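You operate a simulated robot arm through the tools that you are given. There is no shell and no other tool. Be economical: measure what you need, move in short steps, check, and stop when the job is done.

You run a simulated two-armed robot. Do the job below in one go: nothing can be reset, and whatever is moved stays where it is left.

JOB
Pick up the soap dispenser with one hand, pass it to the other hand and put it on the top of the archive cupboard. Set down upright: soap dispenser.

Only the result counts: the job must be done as asked and must still hold three seconds after the hand-in. Knocking over, shifting, dropping, spilling or breaking anything else fails it.

ROBOT AND FRAMES
Two 7-joint arms with two-finger parallel grippers on one trunk, on a base that drives. Base frame: it is fixed to the floor where the robot stands at the start and does not move with it; the origin is under the middle of the robot, x ahead of it, y to its left, z up. Lengths are in m, angles in rad, forces in N, time in s.
The left shoulder is at the start at [0.02, 0.138, 1.518], the right one opposite. With the tool pointing down near the work surface each hand reaches from about 0.1 to 0.5 m from the robot's upright axis, wherever it stands, measured 20 degrees to its own side. Places, roughly: top of the archive cupboard [-2.6, -1.4, 0.8]. Payload 1.57 kg a hand.
The TCP of each hand is the grasp point between the finger pads, 0.03 m short of the fingertips. In the tool frame z runs along the fingers and y along their closing line. The gripper opens to 0.08 m. The fingers are 0.017 m wide and 0.012 m thick; the gripper's body (0.04 by 0.082 m) begins 0.08 m behind the TCP.
Orientation is told as [roll, pitch, yaw] about the base's x, y, z axes, in that order, counted from this pose: with the fingers straight down and closing along the base's y, the tool's x points along the base's -x, its y along +y and its z along -z.

CONTROLS
- The arms move only by the tool move_arm. It takes "left_motion", "right_motion" or both (then of equal length, played together; a hand with none holds still); each is a list of rows, each a list of 7 numbers: the opening, from 0 (shut) to 1 (fully open), then the shift along the tool's x, y, z in m, then the turn, a rotation vector about the tool's x, y, z in rad. In form: [[fingers, x, y, z, ax, ay, az], ...]. A call has 1 to 12 rows; each row shifts and turns the commanded pose from where the row before left it, along the tool's axes as they then stand. A row lasts 0.2 s, in which the tool goes at most 0.05 m and 0.15 rad; a call with a longer step from one row to the next is refused whole, and so is a gripper value outside its range. Where a pose cannot be reached the arm comes as near as it can. A force on the tool above 40 N (or 10 N above the force at the start of the call, whichever is more), or a blocked arm, ends the call early, and 0.2 s more pass. The fingers move at their own pace (about 0.045 m/s each) and stop on an object; they squeeze with about 28 N. The grip force told is the motor's: it shows also when the fingers shut on nothing. Time passes only in rows, and 0.2 s behind the last, so rows that do not move let the fingers close. It gives the time, the measured TCP pose, the force on the tool (base axes), the opening and the grip force at its end, in the units of the frame above (readings bear some noise), with the torque about the TCP (base axes, N m) and any sound that the robot's microphone picked up, and new pictures: "pictures" is both (left out), scene, wrist or none (wrist: the cameras of the hands that moved).
- Cameras (640 x 400 px; columns grow to the right, rows downward): "scene" is now at [0.1932, 0.0089, 1.4442]; the picture's right is [0.10, -0.99, 0.00], its down [-0.14, -0.01, -0.99] and it looks along [0.99, 0.10, -0.14] (base axes); focal length 214 px, centre (320, 200). "left" rides on the left gripper at [0.072, 0.007, -0.122] in its tool frame; the picture's right is [-0.09, 1.00, 0.00], its down [-0.84, -0.08, -0.54] and it looks along [-0.54, -0.05, 0.84] (tool axes); focal length 238 px, centre (320, 200). "right" rides on the right gripper at [0.072, -0.007, -0.122] in its tool frame; the picture's right is [0.09, 1.00, 0.00], its down [-0.84, 0.08, -0.54] and it looks along [-0.54, 0.05, 0.84] (tool axes); focal length 238 px, centre (320, 200). There is no depth. A picture from a camera that has moved, and an enlarged one, comes with that camera's place and axes in the base frame and with its lens.
- move_column(by): slides the trunk up (or, below 0, down) by that many m; the arms and the scene camera ride with it, the base frame stays. It gives what a move gives, with no picture.
- drive_base(legs): drives the robot by 1 to 6 legs, each [ahead, left, turn to the left] in m, m and rad, along the robot's own axes; the way and the turn of a leg run together, so that a leg with both is an arc; at most 1.5 m and 3.142 rad a leg. The arms and the cameras ride along, it lands a little off, and it stops where it bumps. It gives what a move gives, and a new picture of the scene camera.
- head_to(pan, tilt): turns the head with the scene camera to pan (to the left, within 1.047 rad either way) and tilt (down, from -0.506 to 1.204), counted from straight ahead of the robot. It gives what a move gives, and a new picture of the scene camera.
- inspect(camera, box): a new picture of the part [left, top, right, bottom] of that camera's present view, enlarged. The clock stands still meanwhile.
- job_done(): hands the job in; it is judged then, once.

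Go step by step. Nothing tells you exact positions but the pictures and the camera data: compare them with the known pose of the tool, close in by small moves and look again before you grip or let go. The budget is 120 turns and 260 pictures, counting those below and the enlarged ones. Unless the task says otherwise, let go and move clear before handing in, and close with one line.

The tools are called after ">>>" as a command line: name --argument value ..., lists and objects as JSON in quotes. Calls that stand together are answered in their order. move_arm: Moves the arms, as the interface text tells. Its arguments: {"type":"object","properties":{"left_motion":{"type":"array","items":{"type":"array","items":{"type":"number"}}},"right_motion":{"type":"array","items":{"type":"array","items":{"type":"number"}}},"pictures":{"type":"string","enum":["both","scene","wrist","none"]}},"required":[]} The other tools are called the same way: move_column (by) slides the trunk up or down; drive_base (legs) drives the base; head_to (pan, tilt) turns the head that bears the scene camera; inspect (camera, box) takes an enlarged picture of a part of a camera's view; job_done () hands the job in.

At the start:

```text
clock: 0.0
left_eef_pos: [0.3543, 0.1864, 1.3842]
left_ee_rot: [-0.002, 0.387, 0.011]
left_wrist_force: [0.0, 0.3, 0.3]
left_moment: [0.02, 0.0, 0.0]
left_finger_gap: 0.0798
left_grip_force: 0.1
right_eef_pos: [0.3614, -0.1726, 1.3519]
right_ee_rot: [0.001, 0.57, -0.008]
right_wrist_force: [-1.6, -2.7, 0.9]
right_moment: [0.37, -0.3, -0.26]
right_finger_gap: 0.0797
right_grip_force: 0.1
trunk travel left (down, up): [-0.893, 0.347]
robot x, y, heading: [0.0013, -0.0037, 0.005]
head pan, tilt: [0.101, 0.14]
```

scene: 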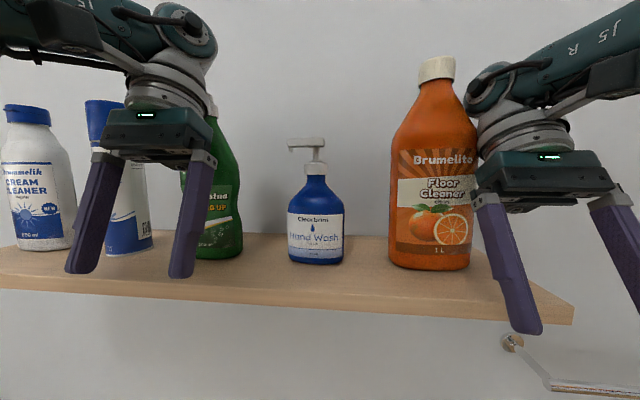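
right: 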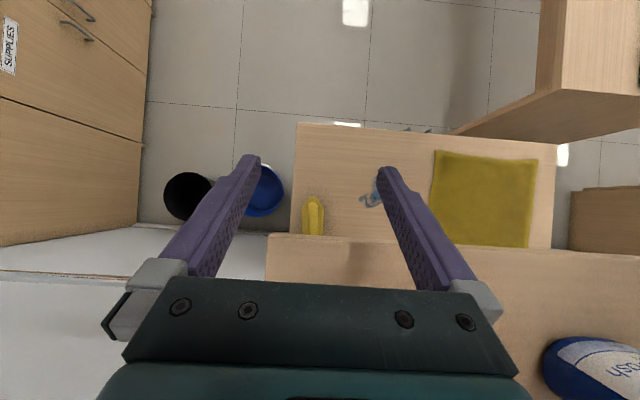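
left: 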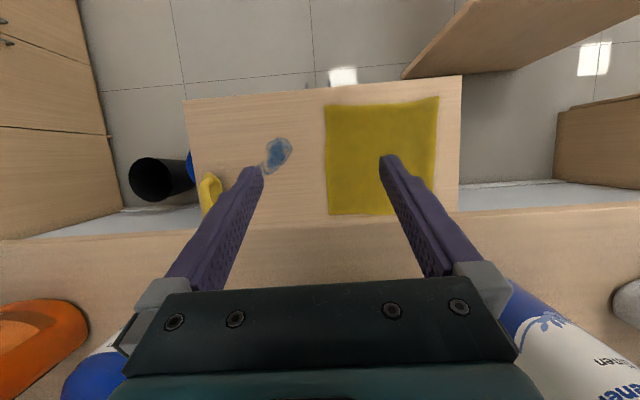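

The blue dispenser stands on a shelf straight ahead of me, between other bottles. I'll look closer and tilt the head up to see whether anything is above before I raise the trunk.

>>> inspect --camera "scene" --box '[220, 120, 420, 280]'

>>> head_to --pan 0 --tilt -0.3

```text
2.50 times, centred on (320, 200) of scene
camera zoom: at [0.1932, 0.0089, 1.4442], right [0.1, -0.99, 0.0], down [-0.14, -0.01, -0.99], along [0.99, 0.1, -0.14], focal length 536 px, centre (320, 200)
```

zoom: 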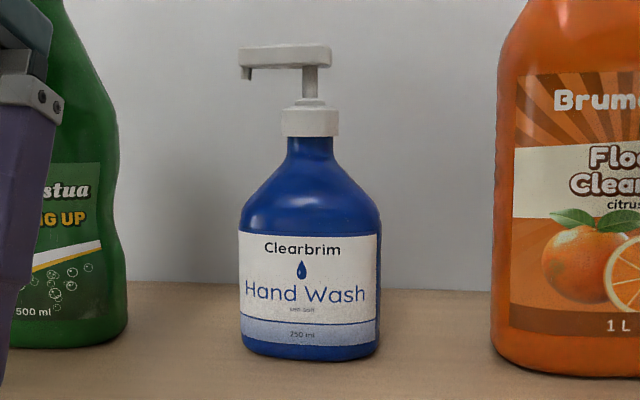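

```text
clock: 0.9
left_eef_pos: [0.3544, 0.1853, 1.3827]
left_ee_rot: [-0.001, 0.39, 0.011]
left_wrist_force: [-0.1, 0.8, 0.4]
left_moment: [0.03, -0.01, -0.02]
left_finger_gap: 0.0798
left_grip_force: 0.1
right_eef_pos: [0.3611, -0.1725, 1.3508]
right_ee_rot: [0.002, 0.573, -0.005]
right_wrist_force: [-0.7, -0.3, -0.4]
right_moment: [0.01, 0.02, -0.01]
right_finger_gap: 0.0802
right_grip_force: 0.0
trunk travel left (down, up): [-0.893, 0.347]
robot x, y, heading: [0.0014, -0.0001, 0.002]
head pan, tilt: [0.0, -0.3]
camera scene: at [0.1799, -0.0006, 1.4825], right [0.0, -1.0, 0.0], down [0.3, 0.0, -0.96], along [0.96, 0.0, 0.3], focal length 214 px, centre (320, 200)
```

scene: 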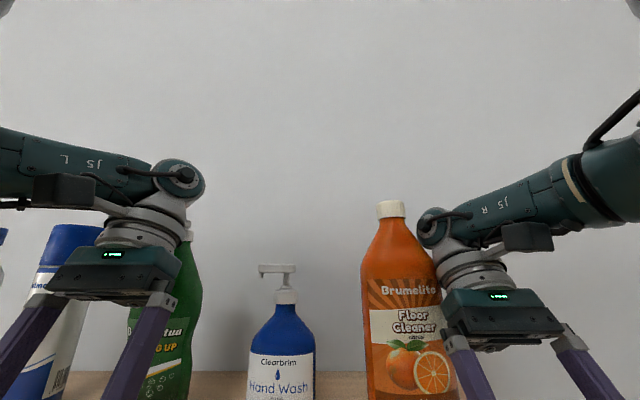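

Nothing hangs above the shelf. I'll raise the trunk to get a second line of sight on the dispenser and clearance for a grasp from above.

>>> move_column --by 0.25

>>> head_to --pan 0 --tilt 0.8

```text
clock: 3.5
left_eef_pos: [0.3542, 0.1856, 1.6326]
left_ee_rot: [0.0, 0.389, 0.009]
left_wrist_force: [-0.3, 0.0, -1.6]
left_moment: [-0.01, -0.01, -0.03]
left_finger_gap: 0.0801
left_grip_force: 0.1
right_eef_pos: [0.3612, -0.172, 1.6006]
right_ee_rot: [0.003, 0.572, -0.005]
right_wrist_force: [-0.7, -0.7, -0.1]
right_moment: [0.0, 0.04, -0.03]
right_finger_gap: 0.0798
right_grip_force: 0.1
trunk travel left (down, up): [-1.143, 0.097]
robot x, y, heading: [0.0002, 0.0018, 0.004]
head pan, tilt: [0.0, -0.3]
```

```text
clock: 4.8
left_eef_pos: [0.3546, 0.1856, 1.6328]
left_ee_rot: [-0.003, 0.389, 0.011]
left_wrist_force: [-0.7, 0.2, 0.5]
left_moment: [0.0, 0.01, -0.01]
left_finger_gap: 0.08
left_grip_force: 0.1
right_eef_pos: [0.3616, -0.1718, 1.6023]
right_ee_rot: [0.002, 0.573, -0.006]
right_wrist_force: [0.0, -1.4, -0.2]
right_moment: [0.02, 0.0, -0.03]
right_finger_gap: 0.0801
right_grip_force: 0.0
trunk travel left (down, up): [-1.143, 0.097]
robot x, y, heading: [-0.0006, 0.0011, 0.001]
head pan, tilt: [0.0, 0.799]
camera scene: at [0.1817, -0.0003, 1.6349], right [0.0, -1.0, 0.0], down [-0.72, 0.0, -0.7], along [0.7, 0.0, -0.72], focal length 214 px, centre (320, 200)
```

scene: 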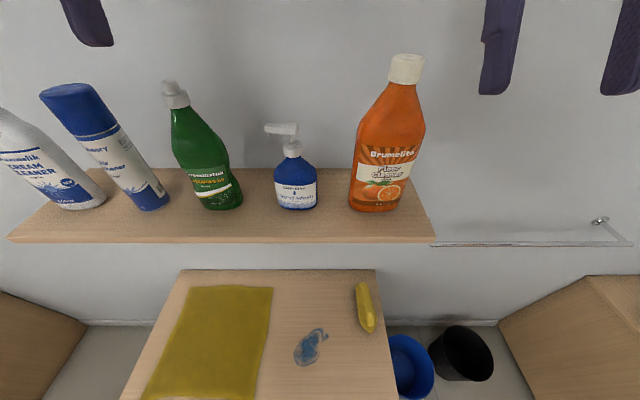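

Triangulating, the dispenser base is at z≈1.323. The collar is near (0.48, 0.043, 1.445) and about 0.029 wide, and the nozzle points along +y. I'll turn the left hand straight down with its fingers closing along x, so it can take the collar from above.

>>> move_arm --left_motion '[[1, 0, 0, 0, 0, -0.13, 0], [1, 0, 0, 0, 0, -0.13, 0], [1, 0, 0, 0, 0, -0.13, 0], [1, 0, 0, 0, 0, 0, 0.14], [1, 0, 0, 0, 0, 0, 0.14], [1, 0, 0, 0, 0, 0, 0.14], [1, 0, 0, 0, 0, 0, 0.14], [1, 0, 0, 0, 0, 0, 0.14], [1, 0, 0, 0, 0, 0, 0.14], [1, 0, 0, 0, 0, 0, 0.14], [1, 0, 0, 0, 0, 0, 0.14], [1, 0, 0, 0, 0, 0, 0.14]]' --pictures "none"

>>> move_arm --left_motion '[[1, 0, 0, 0, 0, 0, 0.14], [1, 0, 0, 0, 0, 0, 0.14], [1, 0, 0, 0, 0, 0, 0.03], [1, 0, 0, 0, 0, 0, 0]]' --pictures "both"

```text
clock: 7.4
left_eef_pos: [0.2912, 0.1526, 1.6179]
left_ee_rot: [0.004, -0.004, -1.17]
left_wrist_force: [-0.8, 0.4, 0.4]
left_moment: [0.0, -0.01, -0.07]
left_finger_gap: 0.08
left_grip_force: 0.1
left hand out of reach, approached as far as the arm can: row 10, 11, 12
right_eef_pos: [0.3607, -0.1723, 1.6004]
right_ee_rot: [0.002, 0.572, -0.005]
right_wrist_force: [0.0, 0.2, -0.4]
right_moment: [-0.03, 0.02, 0.0]
right_finger_gap: 0.0799
right_grip_force: 0.0
trunk travel left (down, up): [-1.143, 0.097]
robot x, y, heading: [-0.001, 0.0004, 0.003]
head pan, tilt: [0.0, 0.799]
```

```text
clock: 8.4
left_eef_pos: [0.2667, 0.156, 1.6042]
left_ee_rot: [0.061, 0.028, -1.297]
left_wrist_force: [0.2, -0.2, 0.6]
left_moment: [-0.01, 0.0, -0.02]
left_finger_gap: 0.0801
left_grip_force: 0.1
left hand out of reach, approached as far as the arm can: row 1, 2
right_eef_pos: [0.3611, -0.1711, 1.5996]
right_ee_rot: [0.002, 0.572, -0.006]
right_wrist_force: [0.2, 0.0, -0.7]
right_moment: [-0.01, -0.04, -0.02]
right_finger_gap: 0.0799
right_grip_force: 0.1
trunk travel left (down, up): [-1.143, 0.097]
robot x, y, heading: [-0.0013, 0.0012, 0.001]
head pan, tilt: [0.0, 0.799]
camera scene: at [0.1817, -0.0003, 1.6348], right [0.0, -1.0, 0.0], down [-0.72, 0.0, -0.7], along [0.7, 0.0, -0.72], focal length 214 px, centre (320, 200)
camera left: at [0.2481, 0.22, 1.7291], right [0.98, 0.18, 0.06], down [0.12, -0.85, 0.51], along [0.14, -0.5, -0.86], focal length 238 px, centre (320, 200)
```

scene: 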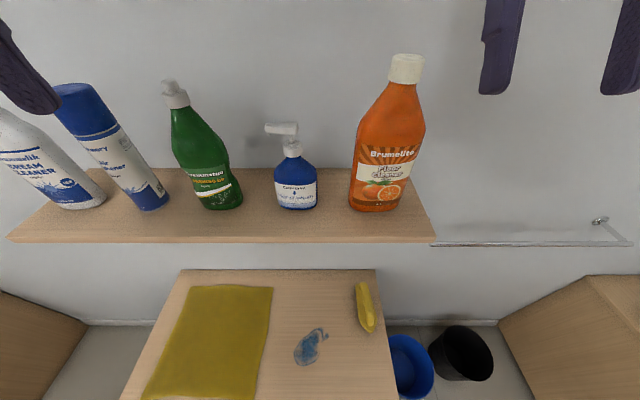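
left: 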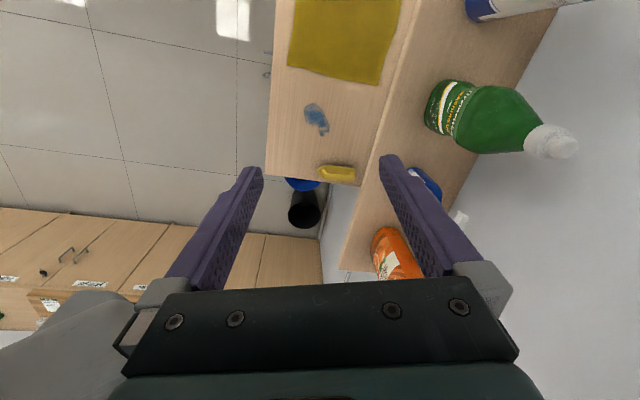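

The arm runs short of reach this high relative to its shoulder. I'll raise the trunk nearly fully and bring the hand lower, toward a spot in front of the dispenser.

>>> move_column --by 0.095

>>> move_arm --left_motion '[[1, -0.028, 0, 0.038, 0, 0, 0], [1, -0.028, 0, 0.038, 0, 0, 0], [1, -0.028, 0, 0.038, 0, 0, 0], [1, -0.028, 0, 0.038, 0, 0, 0], [1, 0, 0, 0, 0, 0, 0]]' --pictures "both"

```text
clock: 9.7
left_eef_pos: [0.2675, 0.1548, 1.6989]
left_ee_rot: [0.062, 0.028, -1.298]
left_wrist_force: [-0.9, 0.3, 0.5]
left_moment: [0.01, 0.02, -0.03]
left_finger_gap: 0.08
left_grip_force: 0.0
right_eef_pos: [0.3614, -0.1714, 1.6952]
right_ee_rot: [0.001, 0.574, -0.007]
right_wrist_force: [-0.3, -0.3, 0.0]
right_moment: [-0.02, 0.02, -0.01]
right_finger_gap: 0.0801
right_grip_force: 0.1
trunk travel left (down, up): [-1.238, 0.002]
robot x, y, heading: [-0.0028, -0.0016, 0.0]
head pan, tilt: [0.0, 0.799]
```

```text
clock: 10.9
left_eef_pos: [0.3106, 0.0546, 1.5461]
left_ee_rot: [0.071, 0.02, -1.3]
left_wrist_force: [0.6, -0.5, 0.1]
left_moment: [0.0, 0.04, 0.0]
left_finger_gap: 0.0801
left_grip_force: 0.0
right_eef_pos: [0.3616, -0.172, 1.6963]
right_ee_rot: [0.001, 0.573, -0.008]
right_wrist_force: [0.0, -0.4, 0.0]
right_moment: [-0.01, 0.0, 0.02]
right_finger_gap: 0.08
right_grip_force: 0.1
trunk travel left (down, up): [-1.238, 0.002]
robot x, y, heading: [0.002, -0.0011, -0.0]
head pan, tilt: [0.0, 0.799]
camera scene: at [0.1817, -0.0003, 1.7298], right [0.0, -1.0, 0.0], down [-0.72, 0.0, -0.7], along [0.7, 0.0, -0.72], focal length 214 px, centre (320, 200)
camera left: at [0.2891, 0.1195, 1.6713], right [0.98, 0.18, 0.07], down [0.12, -0.85, 0.52], along [0.15, -0.5, -0.85], focal length 238 px, centre (320, 200)
```

scene: 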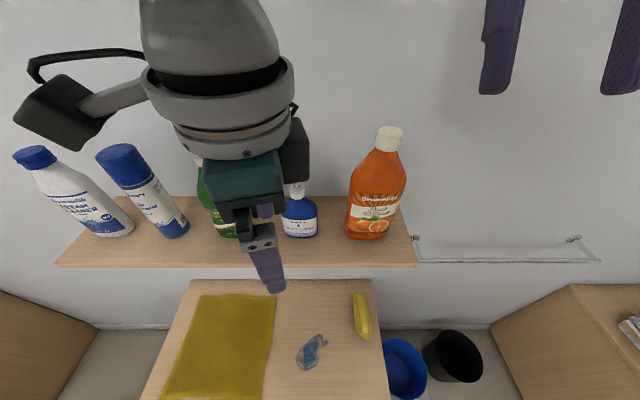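
left: 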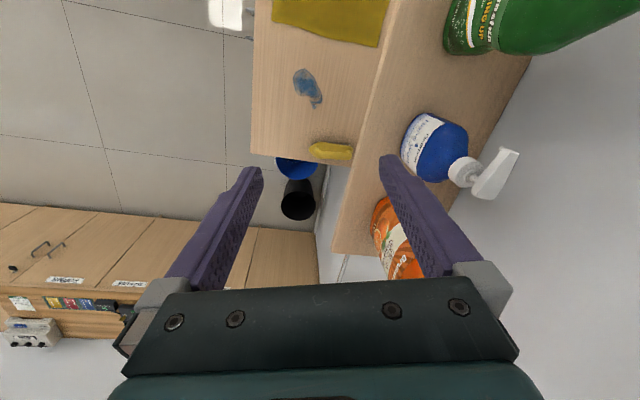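

The left wrist view puts the collar at (0.478, 0.043), and the nozzle runs along y. The fingertips clear the pump, so I'll slide the hand forward above it.

>>> move_arm --left_motion '[[1, -0.014, 0.04, 0, 0, 0, 0], [1, -0.014, 0.04, 0, 0, 0, 0], [1, -0.014, 0.04, 0, 0, 0, 0], [1, -0.014, 0.039, 0, 0, 0, 0], [1, 0, 0, 0, 0, 0, 0]]' --pictures "both"

```text
clock: 12.1
left_eef_pos: [0.331, 0.053, 1.5482]
left_ee_rot: [0.073, 0.021, -1.297]
left_wrist_force: [0.0, -0.3, 0.0]
left_moment: [0.02, -0.01, 0.01]
left_finger_gap: 0.08
left_grip_force: 0.0
left hand out of reach, approached as far as the arm can: row 1, 2, 3, 4
right_eef_pos: [0.3613, -0.1723, 1.6959]
right_ee_rot: [0.002, 0.573, -0.008]
right_wrist_force: [0.2, -0.1, 0.1]
right_moment: [0.02, 0.0, 0.0]
right_finger_gap: 0.0801
right_grip_force: 0.1
trunk travel left (down, up): [-1.238, 0.002]
robot x, y, heading: [0.003, -0.0002, -0.003]
head pan, tilt: [0.0, 0.799]
camera scene: at [0.1817, -0.0003, 1.7298], right [0.0, -1.0, 0.0], down [-0.72, 0.0, -0.7], along [0.7, 0.0, -0.72], focal length 214 px, centre (320, 200)
camera left: at [0.3108, 0.1184, 1.6728], right [0.98, 0.18, 0.07], down [0.12, -0.85, 0.52], along [0.15, -0.5, -0.85], focal length 238 px, centre (320, 200)
```

scene: 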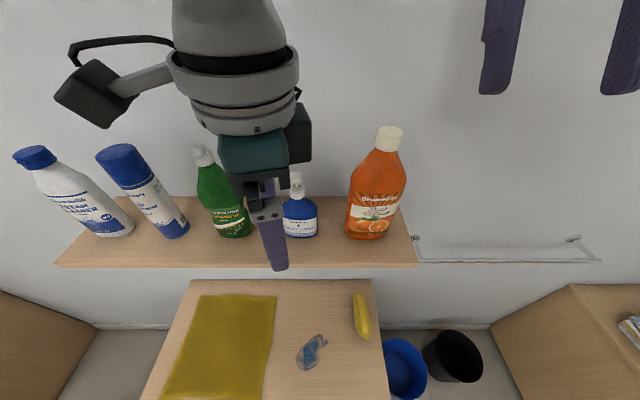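
left: 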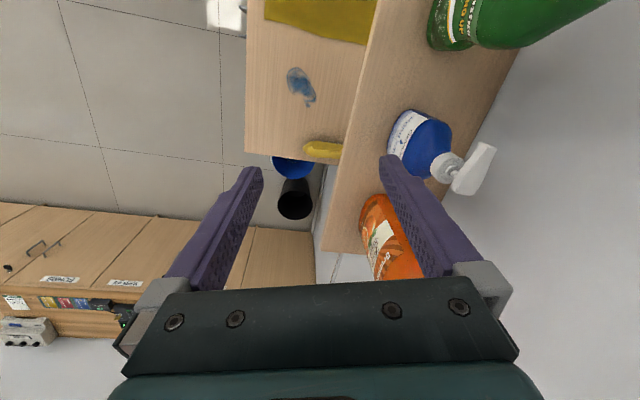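

With this yaw the wrist can't reach forward. Instead I'll grip the collar from the front under the nozzle, fingers pointing ahead and closing along y. First I'll turn the yaw back, then pitch the fingers forward.

>>> move_arm --left_motion '[[1, 0, 0, 0, 0, 0, -0.144], [1, 0, 0, 0, 0, 0, -0.144], [1, 0, 0, 0, 0, 0, -0.144], [1, 0, 0, 0, 0, 0, -0.144], [1, 0, 0, 0, 0, 0, -0.144], [1, 0, 0, 0, 0, 0, -0.144], [1, 0, 0, 0, 0, 0, -0.144], [1, 0, 0, 0, 0, 0, -0.144], [1, 0, 0, 0, 0, 0, -0.144], [1, 0, 0, 0, 0, 0, 0]]' --pictures "none"

>>> move_arm --left_motion '[[1, 0, 0, 0, 0, -0.14, 0], [1, 0, 0, 0, 0, -0.14, 0], [1, 0, 0, 0, 0, -0.14, 0], [1, 0, 0, 0, 0, -0.14, 0], [1, 0, 0, 0, 0, -0.14, 0], [1, 0, 0, 0, 0, -0.14, 0], [1, 0, 0, 0, 0, 0, 0]]' --pictures "both"

```text
clock: 14.3
left_eef_pos: [0.3316, 0.0504, 1.5471]
left_ee_rot: [0.039, -0.062, -0.002]
left_wrist_force: [0.6, 0.1, -0.6]
left_moment: [-0.05, -0.03, 0.03]
left_finger_gap: 0.0799
left_grip_force: 0.1
right_eef_pos: [0.3616, -0.1713, 1.6962]
right_ee_rot: [0.002, 0.572, -0.007]
right_wrist_force: [-1.3, 0.1, -0.4]
right_moment: [-0.01, -0.02, 0.01]
right_finger_gap: 0.0802
right_grip_force: 0.2
trunk travel left (down, up): [-1.238, 0.002]
robot x, y, heading: [-0.0024, 0.0005, -0.004]
head pan, tilt: [0.0, 0.799]
```

```text
clock: 15.9
left_eef_pos: [0.3314, 0.0526, 1.5466]
left_ee_rot: [0.062, -0.902, -0.051]
left_wrist_force: [-0.4, -0.3, 0.1]
left_moment: [0.03, 0.0, 0.0]
left_finger_gap: 0.0802
left_grip_force: 0.0
right_eef_pos: [0.3605, -0.1718, 1.697]
right_ee_rot: [0.001, 0.571, -0.008]
right_wrist_force: [0.0, -0.7, 0.2]
right_moment: [-0.01, -0.01, -0.02]
right_finger_gap: 0.08
right_grip_force: 0.0
trunk travel left (down, up): [-1.238, 0.002]
robot x, y, heading: [0.0025, 0.0047, -0.001]
head pan, tilt: [0.0, 0.799]
camera scene: at [0.1817, -0.0003, 1.7298], right [0.0, -1.0, 0.0], down [-0.72, 0.0, -0.7], along [0.7, 0.0, -0.72], focal length 214 px, centre (320, 200)
camera left: at [0.1906, 0.0572, 1.5666], right [0.06, 0.99, 0.11], down [0.09, -0.12, 0.99], along [0.99, -0.05, -0.1], focal length 238 px, centre (320, 200)
```

scene: 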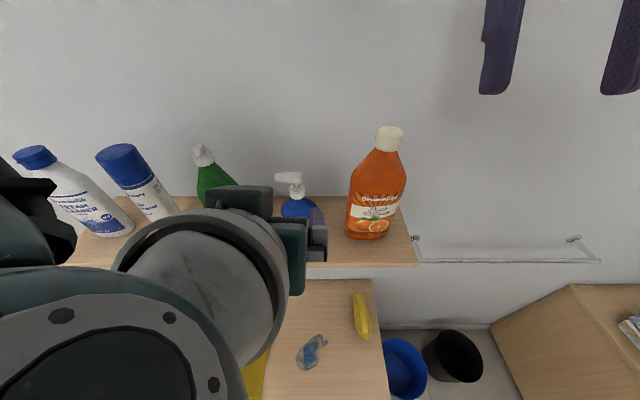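
left: 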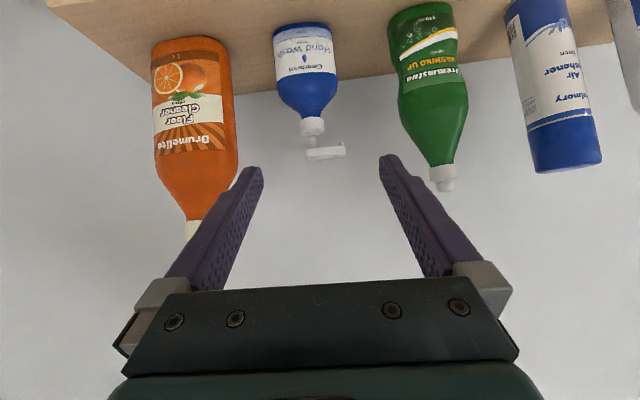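

That pose works well and gives a clear view. I'll pitch the hand a bit further toward level, then compute the approach.

>>> move_arm --left_motion '[[1, 0, 0, 0, 0.024, 0, -0.03], [1, 0, 0, 0, 0, -0.14, 0], [1, 0, 0, 0, 0, -0.14, 0], [1, 0, 0, 0, 0, -0.14, 0], [1, 0, 0, 0, 0, 0, 0]]' --pictures "wrist"

```text
clock: 17.1
left_eef_pos: [0.3395, 0.0343, 1.5806]
left_ee_rot: [0.067, -1.332, -0.024]
left_wrist_force: [0.8, 0.8, -0.1]
left_moment: [0.02, 0.02, 0.0]
left_finger_gap: 0.08
left_grip_force: 0.1
left hand out of reach, approached as far as the arm can: row 3, 4
right_eef_pos: [0.361, -0.1722, 1.6978]
right_ee_rot: [0.003, 0.573, -0.009]
right_wrist_force: [0.3, 0.5, 0.1]
right_moment: [-0.01, 0.01, -0.03]
right_finger_gap: 0.0798
right_grip_force: 0.0
trunk travel left (down, up): [-1.238, 0.002]
robot x, y, heading: [-0.0028, 0.0025, 0.004]
head pan, tilt: [0.0, 0.799]
camera left: at [0.2032, 0.0349, 1.5409], right [-0.02, 0.99, 0.1], down [-0.33, -0.1, 0.94], along [0.95, -0.02, 0.33], focal length 238 px, centre (320, 200)
```

left: 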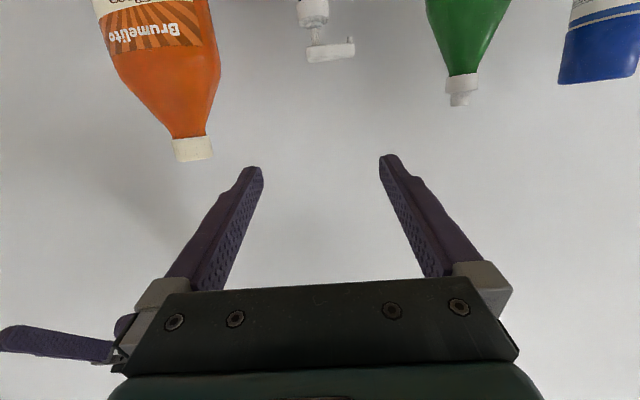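

Level enough. I'll move to a pre-grasp point in line with the collar and check there.

>>> move_arm --left_motion '[[1, 0.0325, 0.001, 0.025, 0, 0, 0], [1, 0.0325, 0.001, 0.025, 0, 0, 0], [1, 0.0325, 0, 0.025, 0, 0, 0], [1, 0, 0, 0, 0, 0, 0]]' --pictures "both"

```text
clock: 18.1
left_eef_pos: [0.3833, -0.013, 1.5525]
left_ee_rot: [0.052, -1.326, -0.013]
left_wrist_force: [0.2, 0.2, -0.1]
left_moment: [-0.04, 0.03, 0.02]
left_finger_gap: 0.08
left_grip_force: 0.0
left hand out of reach, approached as far as the arm can: row 1, 2, 3
right_eef_pos: [0.361, -0.171, 1.6954]
right_ee_rot: [0.001, 0.573, -0.008]
right_wrist_force: [-0.3, 0.2, -0.7]
right_moment: [-0.02, -0.01, 0.03]
right_finger_gap: 0.08
right_grip_force: 0.0
trunk travel left (down, up): [-1.238, 0.002]
robot x, y, heading: [0.0016, -0.0014, -0.003]
head pan, tilt: [0.0, 0.799]
camera scene: at [0.1757, -0.0174, 1.7234], right [-0.22, -0.97, 0.0], down [-0.75, 0.17, -0.64], along [0.62, -0.14, -0.77], focal length 214 px, centre (320, 200)
camera left: at [0.2468, -0.0105, 1.5119], right [-0.01, 0.99, 0.1], down [-0.32, -0.1, 0.94], along [0.95, -0.02, 0.32], focal length 238 px, centre (320, 200)
```

scene: 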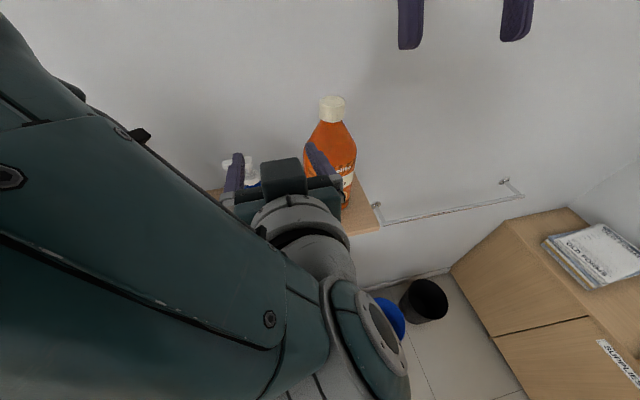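
left: 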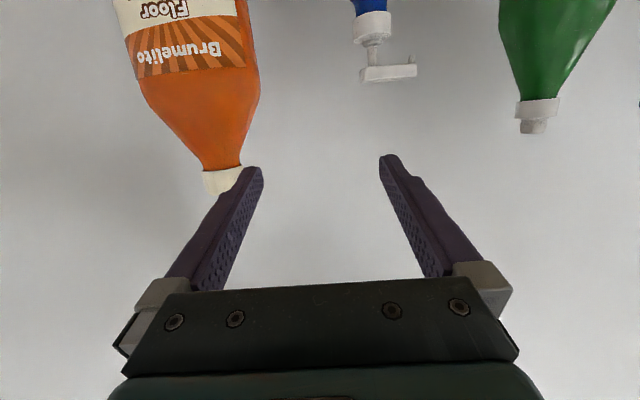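

The left arm is crowding the head because the trunk is too high for a level hand. I'll back off, shift left and lower the trunk.

>>> move_arm --left_motion '[[1, 0, 0.03, -0.025, 0, 0, 0], [1, 0, 0.03, -0.025, 0, 0, 0], [1, 0, 0, 0, 0, 0, 0]]' --pictures "none"

>>> move_column --by -0.15

>>> head_to --pan 0 --tilt 0.4

```text
clock: 18.9
left_eef_pos: [0.3287, 0.0252, 1.5787]
left_ee_rot: [0.049, -1.327, -0.03]
left_wrist_force: [-0.1, -0.3, 0.3]
left_moment: [0.02, 0.0, -0.03]
left_finger_gap: 0.0801
left_grip_force: 0.0
left hand out of reach, approached as far as the arm can: row 1, 2
right_eef_pos: [0.3616, -0.1722, 1.6949]
right_ee_rot: [0.003, 0.573, -0.007]
right_wrist_force: [0.1, -0.4, 0.2]
right_moment: [-0.03, 0.0, 0.01]
right_finger_gap: 0.0799
right_grip_force: 0.1
trunk travel left (down, up): [-1.238, 0.002]
robot x, y, heading: [-0.0037, -0.0003, -0.0]
head pan, tilt: [0.0, 0.799]
```

```text
clock: 20.6
left_eef_pos: [0.3299, 0.0256, 1.4294]
left_ee_rot: [0.058, -1.326, -0.038]
left_wrist_force: [-0.7, 0.1, -0.2]
left_moment: [0.04, 0.01, -0.01]
left_finger_gap: 0.0799
left_grip_force: 0.1
right_eef_pos: [0.3606, -0.1717, 1.5462]
right_ee_rot: [0.001, 0.572, -0.005]
right_wrist_force: [0.3, -0.2, 0.2]
right_moment: [-0.01, 0.03, -0.03]
right_finger_gap: 0.0803
right_grip_force: 0.1
trunk travel left (down, up): [-1.088, 0.152]
robot x, y, heading: [-0.0017, 0.0018, -0.002]
head pan, tilt: [0.0, 0.799]
```

```text
clock: 21.5
left_eef_pos: [0.3254, 0.0193, 1.4312]
left_ee_rot: [0.0, -1.321, 0.007]
left_wrist_force: [-0.3, 0.0, 0.1]
left_moment: [0.0, -0.03, 0.0]
left_finger_gap: 0.0803
left_grip_force: 0.0
right_eef_pos: [0.3617, -0.1719, 1.5461]
right_ee_rot: [0.002, 0.573, -0.005]
right_wrist_force: [0.0, -0.1, -0.4]
right_moment: [0.03, -0.02, 0.02]
right_finger_gap: 0.0798
right_grip_force: 0.1
trunk travel left (down, up): [-1.088, 0.152]
robot x, y, heading: [-0.0014, -0.0025, 0.002]
head pan, tilt: [0.0, 0.4]
camera scene: at [0.1926, 0.0071, 1.6098], right [0.08, -1.0, 0.0], down [-0.44, -0.04, -0.9], along [0.9, 0.07, -0.44], focal length 214 px, centre (320, 200)
```

scene: 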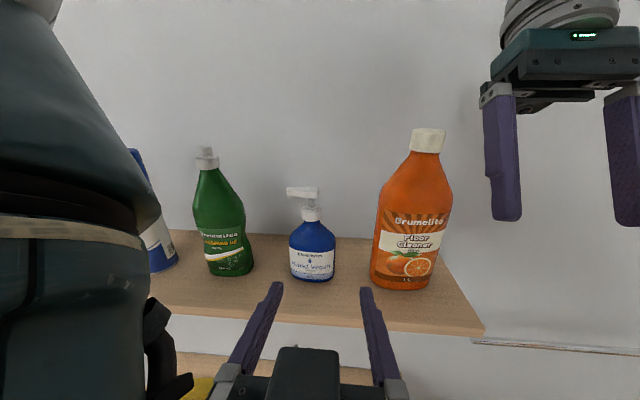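

The hand is level and centred well. I'll move to the pre-grasp point again.

>>> move_arm --left_motion '[[1, -0.018, 0.008, 0.018, 0, 0, 0], [1, -0.018, 0.008, 0.019, 0, 0, 0], [1, -0.017, 0.008, 0.019, 0, 0, 0], [1, 0, 0, 0, 0, 0, 0]]' --pictures "both"

```text
clock: 22.5
left_eef_pos: [0.3928, 0.0427, 1.4672]
left_ee_rot: [0.001, -1.318, -0.001]
left_wrist_force: [-0.5, -0.1, -0.1]
left_moment: [-0.01, 0.0, -0.01]
left_finger_gap: 0.08
left_grip_force: 0.1
right_eef_pos: [0.361, -0.1719, 1.5458]
right_ee_rot: [0.001, 0.571, -0.007]
right_wrist_force: [-0.7, -0.7, 0.5]
right_moment: [0.01, -0.04, -0.01]
right_finger_gap: 0.0799
right_grip_force: 0.1
trunk travel left (down, up): [-1.088, 0.152]
robot x, y, heading: [0.0005, -0.0009, 0.001]
head pan, tilt: [0.0, 0.4]
camera scene: at [0.1937, -0.0003, 1.6149], right [0.0, -1.0, 0.0], down [-0.39, 0.0, -0.92], along [0.92, 0.0, -0.39], focal length 214 px, centre (320, 200)
camera left: at [0.2562, 0.0493, 1.4301], right [0.02, 1.0, 0.09], down [-0.32, -0.08, 0.95], along [0.95, -0.05, 0.31], focal length 238 px, centre (320, 200)
```

scene: 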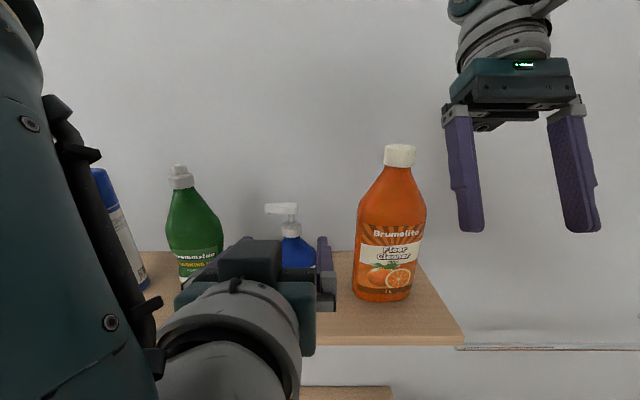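
left: 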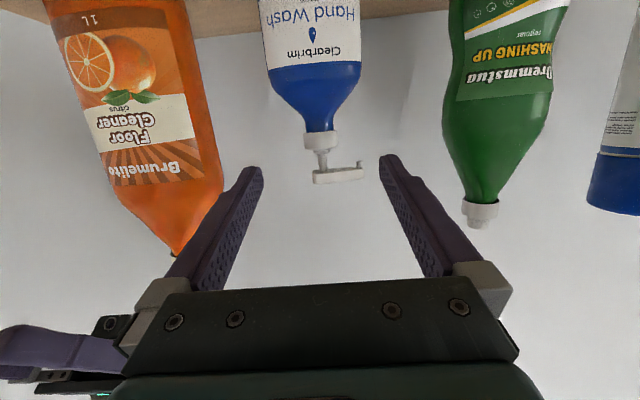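

The wrist view confirms the collar at (0.479, 0.043, 1.445), in line with the hand. I'll advance around it.

>>> move_arm --left_motion '[[1, 0, 0, 0.03, 0, 0, 0], [1, 0, 0, 0.03, 0, 0, 0], [1, -0.001, 0, 0.027, 0, 0, 0], [1, 0, 0, 0, 0, 0, 0]]' --pictures "both"

```text
clock: 23.5
left_eef_pos: [0.4757, 0.0271, 1.4573]
left_ee_rot: [0.007, -1.314, -0.001]
left_wrist_force: [-0.2, 0.2, 0.1]
left_moment: [0.03, -0.02, 0.01]
left_finger_gap: 0.0798
left_grip_force: 0.0
left hand out of reach, approached as far as the arm can: row 1, 2, 3
right_eef_pos: [0.3615, -0.1723, 1.5462]
right_ee_rot: [0.002, 0.572, -0.007]
right_wrist_force: [-0.8, -0.1, 0.0]
right_moment: [0.02, -0.02, -0.05]
right_finger_gap: 0.0799
right_grip_force: 0.1
trunk travel left (down, up): [-1.088, 0.152]
robot x, y, heading: [0.0034, 0.0012, 0.001]
head pan, tilt: [0.0, 0.4]
camera scene: at [0.1937, -0.0003, 1.6149], right [0.0, -1.0, 0.0], down [-0.39, 0.0, -0.92], along [0.92, 0.0, -0.39], focal length 214 px, centre (320, 200)
camera left: at [0.3383, 0.0318, 1.4208], right [0.02, 1.0, 0.09], down [-0.31, -0.08, 0.95], along [0.95, -0.04, 0.31], focal length 238 px, centre (320, 200)
```

scene: 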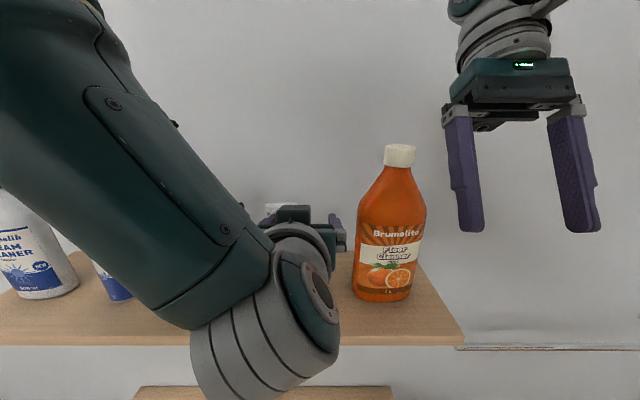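
left: 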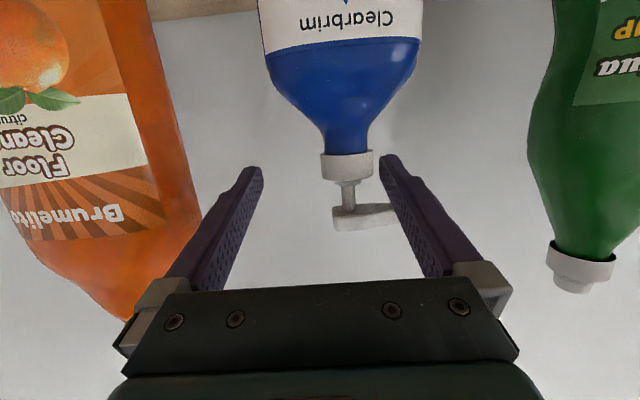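

The collar is between the fingers, but the hand ended 16 mm right and about 11 mm high. I'll correct in small steps.

>>> move_arm --left_motion '[[1, 0.005, 0.008, 0, 0, 0, 0], [1, 0.006, 0.008, 0.001, 0, 0, 0], [1, 0, 0, 0, 0, 0, 0]]' --pictures "wrist"

```text
clock: 24.3
left_eef_pos: [0.4704, 0.0272, 1.4595]
left_ee_rot: [0.007, -1.314, -0.002]
left_wrist_force: [0.5, 0.2, -0.9]
left_moment: [0.0, 0.01, 0.0]
left_finger_gap: 0.0796
left_grip_force: 0.0
left hand out of reach, approached as far as the arm can: row 1, 2
right_eef_pos: [0.3614, -0.1721, 1.5452]
right_ee_rot: [0.002, 0.573, -0.006]
right_wrist_force: [0.9, 0.5, 0.0]
right_moment: [0.01, 0.0, -0.02]
right_finger_gap: 0.0802
right_grip_force: 0.0
trunk travel left (down, up): [-1.088, 0.152]
robot x, y, heading: [0.001, -0.001, -0.004]
head pan, tilt: [0.0, 0.4]
camera left: at [0.3344, 0.0329, 1.4217], right [0.02, 1.0, 0.09], down [-0.31, -0.08, 0.95], along [0.95, -0.04, 0.31], focal length 238 px, centre (320, 200)
```

left: 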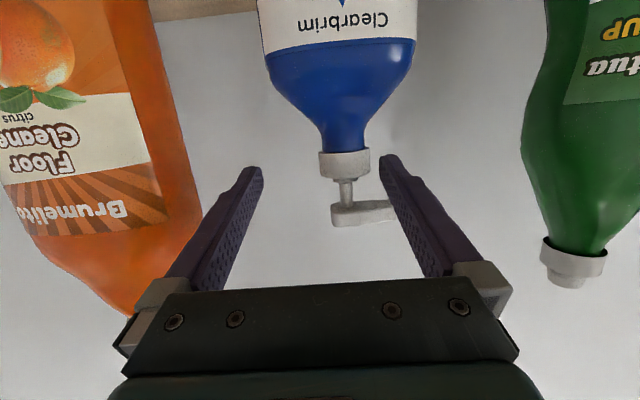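

The arm is at a joint limit here, so I'll make the last centimetre with the base (left) and the trunk (down).

>>> drive_base --legs '[[0.005, 0.016, 0]]'

>>> move_column --by -0.012

>>> inspect --camera "left" --box '[160, 50, 560, 300]'

```text
clock: 25.1
left_eef_pos: [0.4755, 0.0445, 1.4593]
left_ee_rot: [0.006, -1.315, -0.003]
left_wrist_force: [-0.6, -0.5, 0.0]
left_moment: [0.0, 0.01, 0.0]
left_finger_gap: 0.0801
left_grip_force: 0.0
right_eef_pos: [0.3652, -0.1563, 1.5473]
right_ee_rot: [0.001, 0.573, -0.007]
right_wrist_force: [-0.8, -0.2, 0.0]
right_moment: [-0.02, 0.03, 0.01]
right_finger_gap: 0.08
right_grip_force: 0.0
trunk travel left (down, up): [-1.088, 0.152]
robot x, y, heading: [0.0061, 0.0153, -0.002]
head pan, tilt: [0.0, 0.4]
camera scene: at [0.1986, 0.0157, 1.6149], right [0.0, -1.0, 0.0], down [-0.39, 0.0, -0.92], along [0.92, 0.0, -0.39], focal length 214 px, centre (320, 200)
```

scene: 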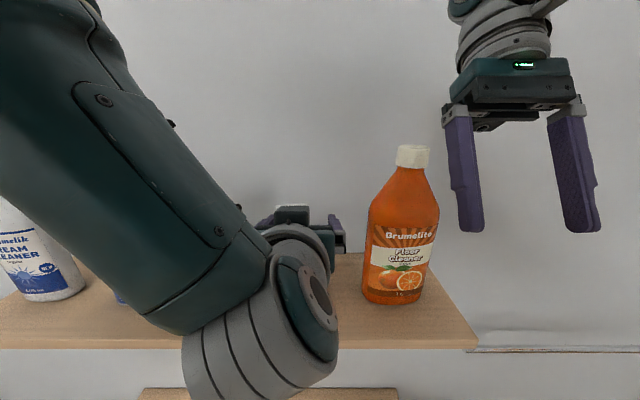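

```text
clock: 25.7
left_eef_pos: [0.4766, 0.0429, 1.4477]
left_ee_rot: [0.006, -1.313, -0.002]
left_wrist_force: [-0.1, -0.8, 0.5]
left_moment: [-0.03, 0.02, 0.0]
left_finger_gap: 0.0802
left_grip_force: 0.1
right_eef_pos: [0.3656, -0.1561, 1.5329]
right_ee_rot: [0.002, 0.572, -0.006]
right_wrist_force: [-0.1, -0.8, 0.2]
right_moment: [-0.01, -0.03, -0.01]
right_finger_gap: 0.08
right_grip_force: 0.1
trunk travel left (down, up): [-1.076, 0.164]
robot x, y, heading: [0.0054, 0.0152, 0.001]
head pan, tilt: [0.0, 0.4]
```

```text
1.60 times, centred on (360, 175) of left
camera zoom: at [0.3393, 0.0487, 1.4096], right [0.02, 1.0, 0.09], down [-0.31, -0.08, 0.95], along [0.95, -0.04, 0.31], focal length 381 px, centre (256, 240)
```

zoom: 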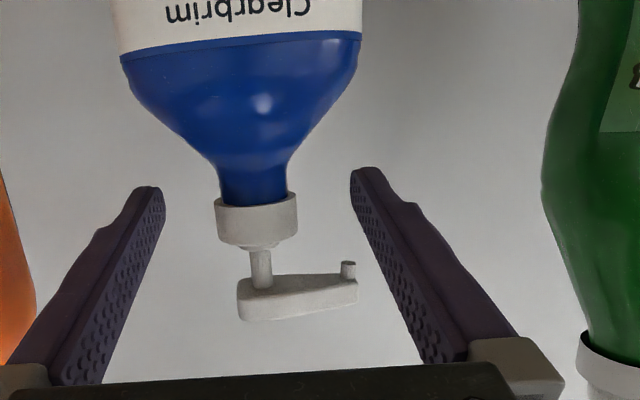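

The collar sits centred between the pads, with the nozzle above the fingers. I'll close the left gripper.

>>> move_arm --left_motion '[[0, 0, 0, 0, 0, 0, 0], [0, 0, 0, 0, 0, 0, 0], [0, 0, 0, 0, 0, 0, 0], [0, 0, 0, 0, 0, 0, 0], [0, 0, 0, 0, 0, 0, 0], [0, 0, 0, 0, 0, 0, 0]]' --pictures "wrist"

```text
clock: 27.1
left_eef_pos: [0.4756, 0.0437, 1.4488]
left_ee_rot: [0.009, -1.315, -0.002]
left_wrist_force: [0.2, 1.5, 0.0]
left_moment: [-0.02, -0.03, 0.03]
left_finger_gap: 0.0304
left_grip_force: 28.4
right_eef_pos: [0.3666, -0.1562, 1.5345]
right_ee_rot: [0.002, 0.574, -0.006]
right_wrist_force: [0.4, -0.5, 0.5]
right_moment: [-0.02, 0.01, -0.04]
right_finger_gap: 0.08
right_grip_force: 0.1
trunk travel left (down, up): [-1.076, 0.164]
robot x, y, heading: [0.0047, 0.0129, -0.0]
head pan, tilt: [0.0, 0.4]
camera left: at [0.3393, 0.0488, 1.4096], right [0.02, 1.0, 0.09], down [-0.31, -0.08, 0.95], along [0.95, -0.04, 0.31], focal length 238 px, centre (320, 200)
```

left: 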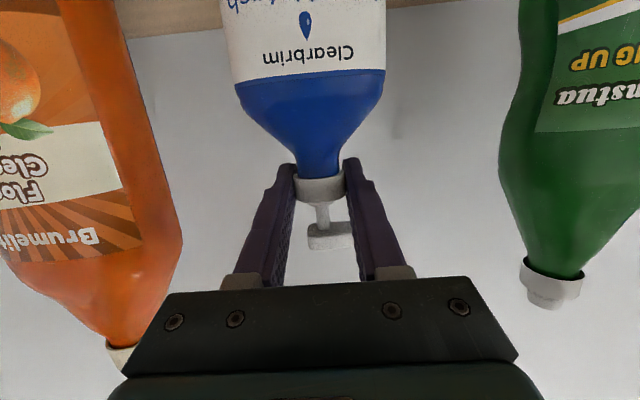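

The collar is gripped firmly at 0.030 m. I'll lift with the trunk.

>>> move_column --by 0.1

>>> inspect --camera "left" --box '[0, 0, 640, 400]'

```text
clock: 28.4
left_eef_pos: [0.4757, 0.0429, 1.547]
left_ee_rot: [0.007, -1.315, -0.002]
left_wrist_force: [-0.9, 0.3, -2.0]
left_moment: [0.01, 0.02, -0.01]
left_finger_gap: 0.0304
left_grip_force: 28.1
right_eef_pos: [0.3663, -0.156, 1.6339]
right_ee_rot: [0.001, 0.574, -0.008]
right_wrist_force: [-0.4, -0.5, -0.4]
right_moment: [-0.02, -0.02, -0.01]
right_finger_gap: 0.0801
right_grip_force: 0.0
trunk travel left (down, up): [-1.176, 0.064]
robot x, y, heading: [0.0081, 0.0135, 0.002]
head pan, tilt: [0.0, 0.4]
```

```text
1.00 times, centred on (320, 200) of left (not enlarged: the box is as wide or as high as the picture)
camera zoom: at [0.3391, 0.0488, 1.5095], right [0.02, 1.0, 0.09], down [-0.31, -0.08, 0.95], along [0.95, -0.04, 0.31], focal length 238 px, centre (320, 200)
```

zoom: 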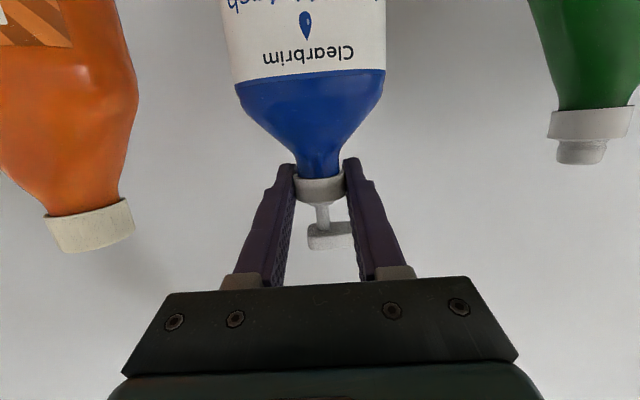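

The dispenser hangs freely and upright from the left hand. I'll back straight away from the shelf before the hand-over.

>>> drive_base --legs '[[-0.35, 0, 0]]'

```text
clock: 30.7
left_eef_pos: [0.1256, 0.0433, 1.5482]
left_ee_rot: [0.007, -1.314, -0.005]
left_wrist_force: [0.2, -0.2, -2.4]
left_moment: [-0.01, 0.01, -0.01]
left_finger_gap: 0.03
left_grip_force: 28.0
right_eef_pos: [0.0155, -0.1567, 1.6342]
right_ee_rot: [0.001, 0.573, -0.012]
right_wrist_force: [0.2, -0.7, 1.4]
right_moment: [0.01, -0.01, -0.01]
right_finger_gap: 0.0798
right_grip_force: 0.0
trunk travel left (down, up): [-1.176, 0.064]
robot x, y, heading: [-0.3447, 0.0177, -0.003]
head pan, tilt: [0.0, 0.4]
camera scene: at [-0.1507, 0.0157, 1.7029], right [0.0, -1.0, 0.0], down [-0.39, 0.0, -0.92], along [0.92, 0.0, -0.39], focal length 214 px, centre (320, 200)
```

scene: 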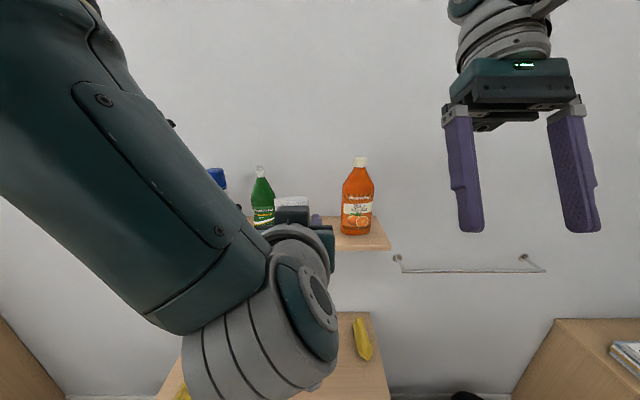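

Clear of the shelf. For the hand-over I'll turn the left hand about 45° to the right, so the right hand can come in at 90° to it and grip the narrow sides of the body.

>>> move_arm --left_motion '[[0, 0, 0, 0, 0.129, 0, 0.0333], [0, 0, 0, 0, 0.129, 0, 0.0333], [0, 0, 0, 0, 0.129, 0, 0.0333], [0, 0, 0, 0, 0.129, 0, 0.0333], [0, 0, 0, 0, 0.129, 0, 0.0333], [0, 0, 0, 0, 0.129, 0, 0.0333], [0, 0, 0, 0, 0, 0, 0]]' --pictures "both"

```text
clock: 31.6
left_eef_pos: [0.0382, -0.0734, 1.549]
left_ee_rot: [-0.207, -1.091, -0.233]
left_wrist_force: [-0.1, 0.3, -2.1]
left_moment: [0.01, -0.05, 0.0]
left_finger_gap: 0.0302
left_grip_force: 27.7
left hand out of reach, approached as far as the arm can: row 1, 2, 3, 4
right_eef_pos: [0.0159, -0.1573, 1.6336]
right_ee_rot: [0.004, 0.575, -0.01]
right_wrist_force: [0.6, 0.0, -0.2]
right_moment: [-0.02, -0.02, -0.02]
right_finger_gap: 0.08
right_grip_force: 0.1
trunk travel left (down, up): [-1.176, 0.064]
robot x, y, heading: [-0.3445, 0.0173, -0.007]
head pan, tilt: [0.0, 0.4]
stopped in row 4 (left hand): the arm was blocked; the commanded pose is now the measured one
camera scene: at [-0.1507, 0.0157, 1.7029], right [0.0, -1.0, 0.0], down [-0.39, 0.0, -0.92], along [0.92, 0.0, -0.39], focal length 214 px, centre (320, 200)
camera left: at [-0.0883, -0.0121, 1.5399], right [0.45, 0.9, -0.01], down [-0.09, 0.06, 0.99], along [0.89, -0.44, 0.1], focal length 238 px, centre (320, 200)
```

scene: 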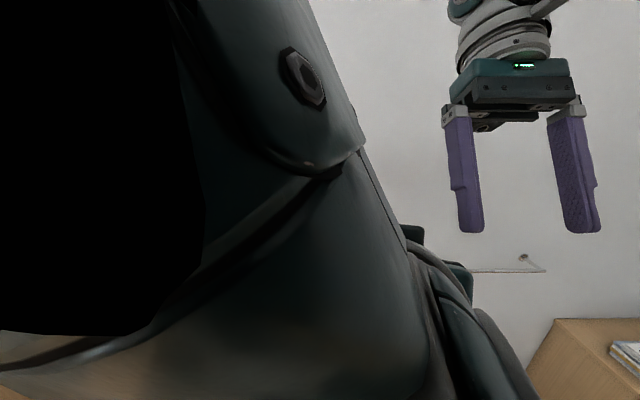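
left: 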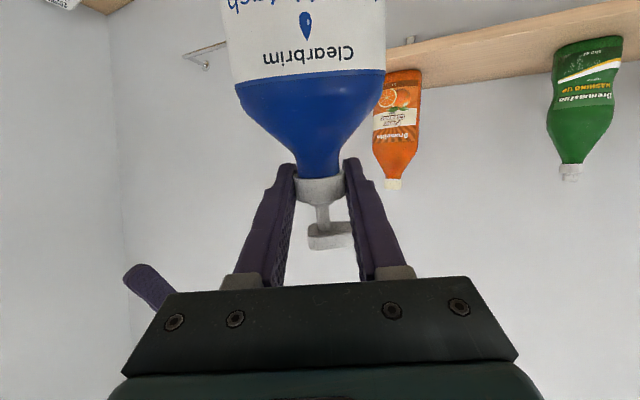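

The arm folded against itself near the centre. I'll bring the left hand out to its own side and lower it, then look again.

>>> move_arm --left_motion '[[0, 0.0205, 0.042, 0.006, 0, 0, 0], [0, 0.0205, 0.042, 0.006, 0, 0, 0], [0, 0.0205, 0.042, 0.006, 0, 0, 0], [0, 0.0205, 0.042, 0.006, 0, 0, 0], [0, 0, 0, 0, 0, 0, 0]]' --pictures "scene"

```text
clock: 32.8
left_eef_pos: [0.0381, -0.0754, 1.549]
left_ee_rot: [-0.21, -1.093, -0.234]
left_wrist_force: [-0.5, -1.0, -2.4]
left_moment: [-0.03, 0.02, 0.0]
left_finger_gap: 0.0297
left_grip_force: 27.8
left hand out of reach, approached as far as the arm can: row 1, 2, 3, 4
right_eef_pos: [0.0168, -0.156, 1.6349]
right_ee_rot: [0.001, 0.576, -0.011]
right_wrist_force: [1.2, -0.7, 0.1]
right_moment: [0.0, 0.0, 0.02]
right_finger_gap: 0.08
right_grip_force: 0.0
trunk travel left (down, up): [-1.176, 0.064]
robot x, y, heading: [-0.3438, 0.0186, -0.004]
head pan, tilt: [0.0, 0.4]
camera scene: at [-0.1507, 0.0157, 1.7029], right [0.0, -1.0, 0.0], down [-0.39, 0.0, -0.92], along [0.92, 0.0, -0.39], focal length 214 px, centre (320, 200)
```

scene: 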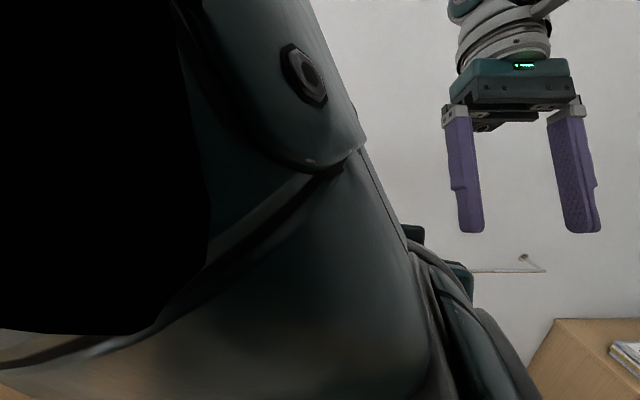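

Stuck at a limit, so I'll retrace the motion to the earlier good pose, with the turn and shift together.

>>> move_arm --left_motion '[[0, -0.006, 0.036, 0.0055, -0.107, -0.059, -0.016], [0, -0.006, 0.036, 0.0055, -0.107, -0.059, -0.016], [0, -0.006, 0.036, 0.0055, -0.107, -0.059, -0.016], [0, -0.006, 0.036, 0.0055, -0.107, -0.059, -0.016], [0, 0, 0, 0, 0, 0, 0]]' --pictures "scene"

```text
clock: 34.0
left_eef_pos: [0.1039, 0.0548, 1.5558]
left_ee_rot: [-0.009, -1.317, 0.018]
left_wrist_force: [0.6, 0.0, -2.7]
left_moment: [0.03, 0.0, 0.03]
left_finger_gap: 0.0303
left_grip_force: 27.8
left hand out of reach, approached as far as the arm can: row 4
right_eef_pos: [0.0157, -0.1564, 1.6337]
right_ee_rot: [0.0, 0.573, -0.011]
right_wrist_force: [-0.3, 0.2, 0.6]
right_moment: [0.02, 0.0, 0.0]
right_finger_gap: 0.08
right_grip_force: 0.0
trunk travel left (down, up): [-1.176, 0.064]
robot x, y, heading: [-0.3429, 0.0176, -0.005]
head pan, tilt: [0.0, 0.4]
camera scene: at [-0.1507, 0.0157, 1.7029], right [0.0, -1.0, 0.0], down [-0.39, 0.0, -0.92], along [0.92, 0.0, -0.39], focal length 214 px, centre (320, 200)
```

scene: 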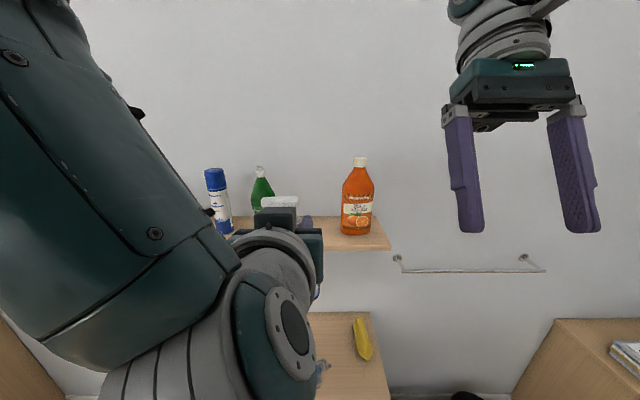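

Recovered: the bottle is upright again. I'll move the left hand outward and a little lower, where it should have more freedom.

>>> move_arm --left_motion '[[0, 0.016, 0.033, 0.004, 0, 0, 0], [0, 0.016, 0.033, 0.004, 0, 0, 0], [0, 0.016, 0.033, 0.004, 0, 0, 0], [0, 0, 0, 0, 0, 0, 0]]' --pictures "scene"

```text
clock: 35.0
left_eef_pos: [0.101, 0.0584, 1.5631]
left_ee_rot: [-0.013, -1.317, 0.019]
left_wrist_force: [0.0, -1.1, -2.6]
left_moment: [0.01, 0.01, 0.0]
left_finger_gap: 0.03
left_grip_force: 28.1
left hand out of reach, approached as far as the arm can: row 1, 2, 3
right_eef_pos: [0.0166, -0.1564, 1.6339]
right_ee_rot: [0.002, 0.574, -0.01]
right_wrist_force: [0.5, -0.7, -0.6]
right_moment: [-0.02, 0.0, 0.03]
right_finger_gap: 0.0799
right_grip_force: 0.0
trunk travel left (down, up): [-1.176, 0.064]
robot x, y, heading: [-0.3426, 0.0172, -0.005]
head pan, tilt: [0.0, 0.4]
camera scene: at [-0.1507, 0.0157, 1.7029], right [0.0, -1.0, 0.0], down [-0.39, 0.0, -0.92], along [0.92, 0.0, -0.39], focal length 214 px, centre (320, 200)
```

scene: 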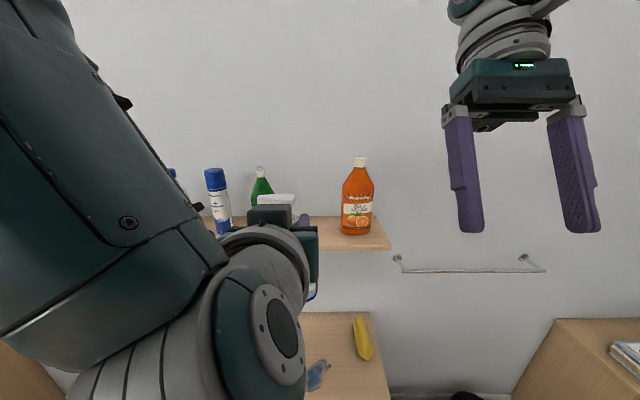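

The limit is the wrist's upward bend, so raising the hand relative to the shoulder should help. I'll try up and to the left.

>>> move_arm --left_motion '[[0, -0.03, 0.02, -0.005, 0, 0, 0], [0, -0.03, 0.025, -0.005, 0, 0, 0], [0, -0.03, 0.03, 0.005, 0, 0, 0], [0, -0.03, 0.03, 0.005, 0, 0, 0], [0, 0, 0, 0, 0, 0, 0]]' --pictures "scene"

```text
clock: 35.7
left_eef_pos: [0.0534, 0.0981, 1.5383]
left_ee_rot: [0.017, -1.093, -0.025]
left_wrist_force: [-0.4, -0.3, -3.2]
left_moment: [0.0, -0.01, 0.02]
left_finger_gap: 0.0301
left_grip_force: 28.4
left hand out of reach, approached as far as the arm can: row 2, 3
right_eef_pos: [0.0156, -0.1571, 1.6329]
right_ee_rot: [0.002, 0.574, -0.012]
right_wrist_force: [0.8, -0.3, -1.0]
right_moment: [0.0, -0.03, 0.01]
right_finger_gap: 0.0801
right_grip_force: 0.0
trunk travel left (down, up): [-1.176, 0.064]
robot x, y, heading: [-0.3438, 0.0153, -0.006]
head pan, tilt: [0.0, 0.4]
stopped in row 3 (left hand): the arm was blocked; the commanded pose is now the measured one
camera scene: at [-0.1507, 0.0157, 1.7029], right [0.0, -1.0, 0.0], down [-0.39, 0.0, -0.92], along [0.92, 0.0, -0.39], focal length 214 px, centre (320, 200)
```

scene: 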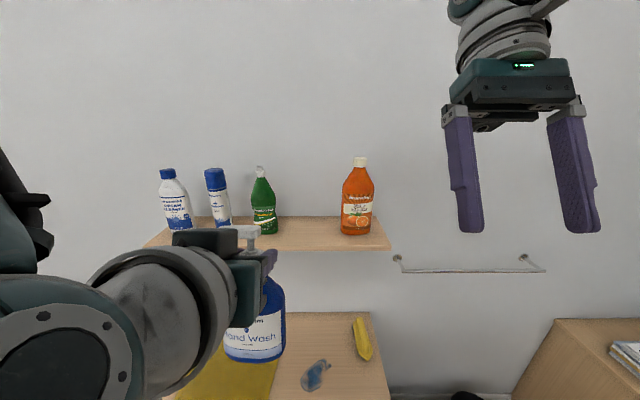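

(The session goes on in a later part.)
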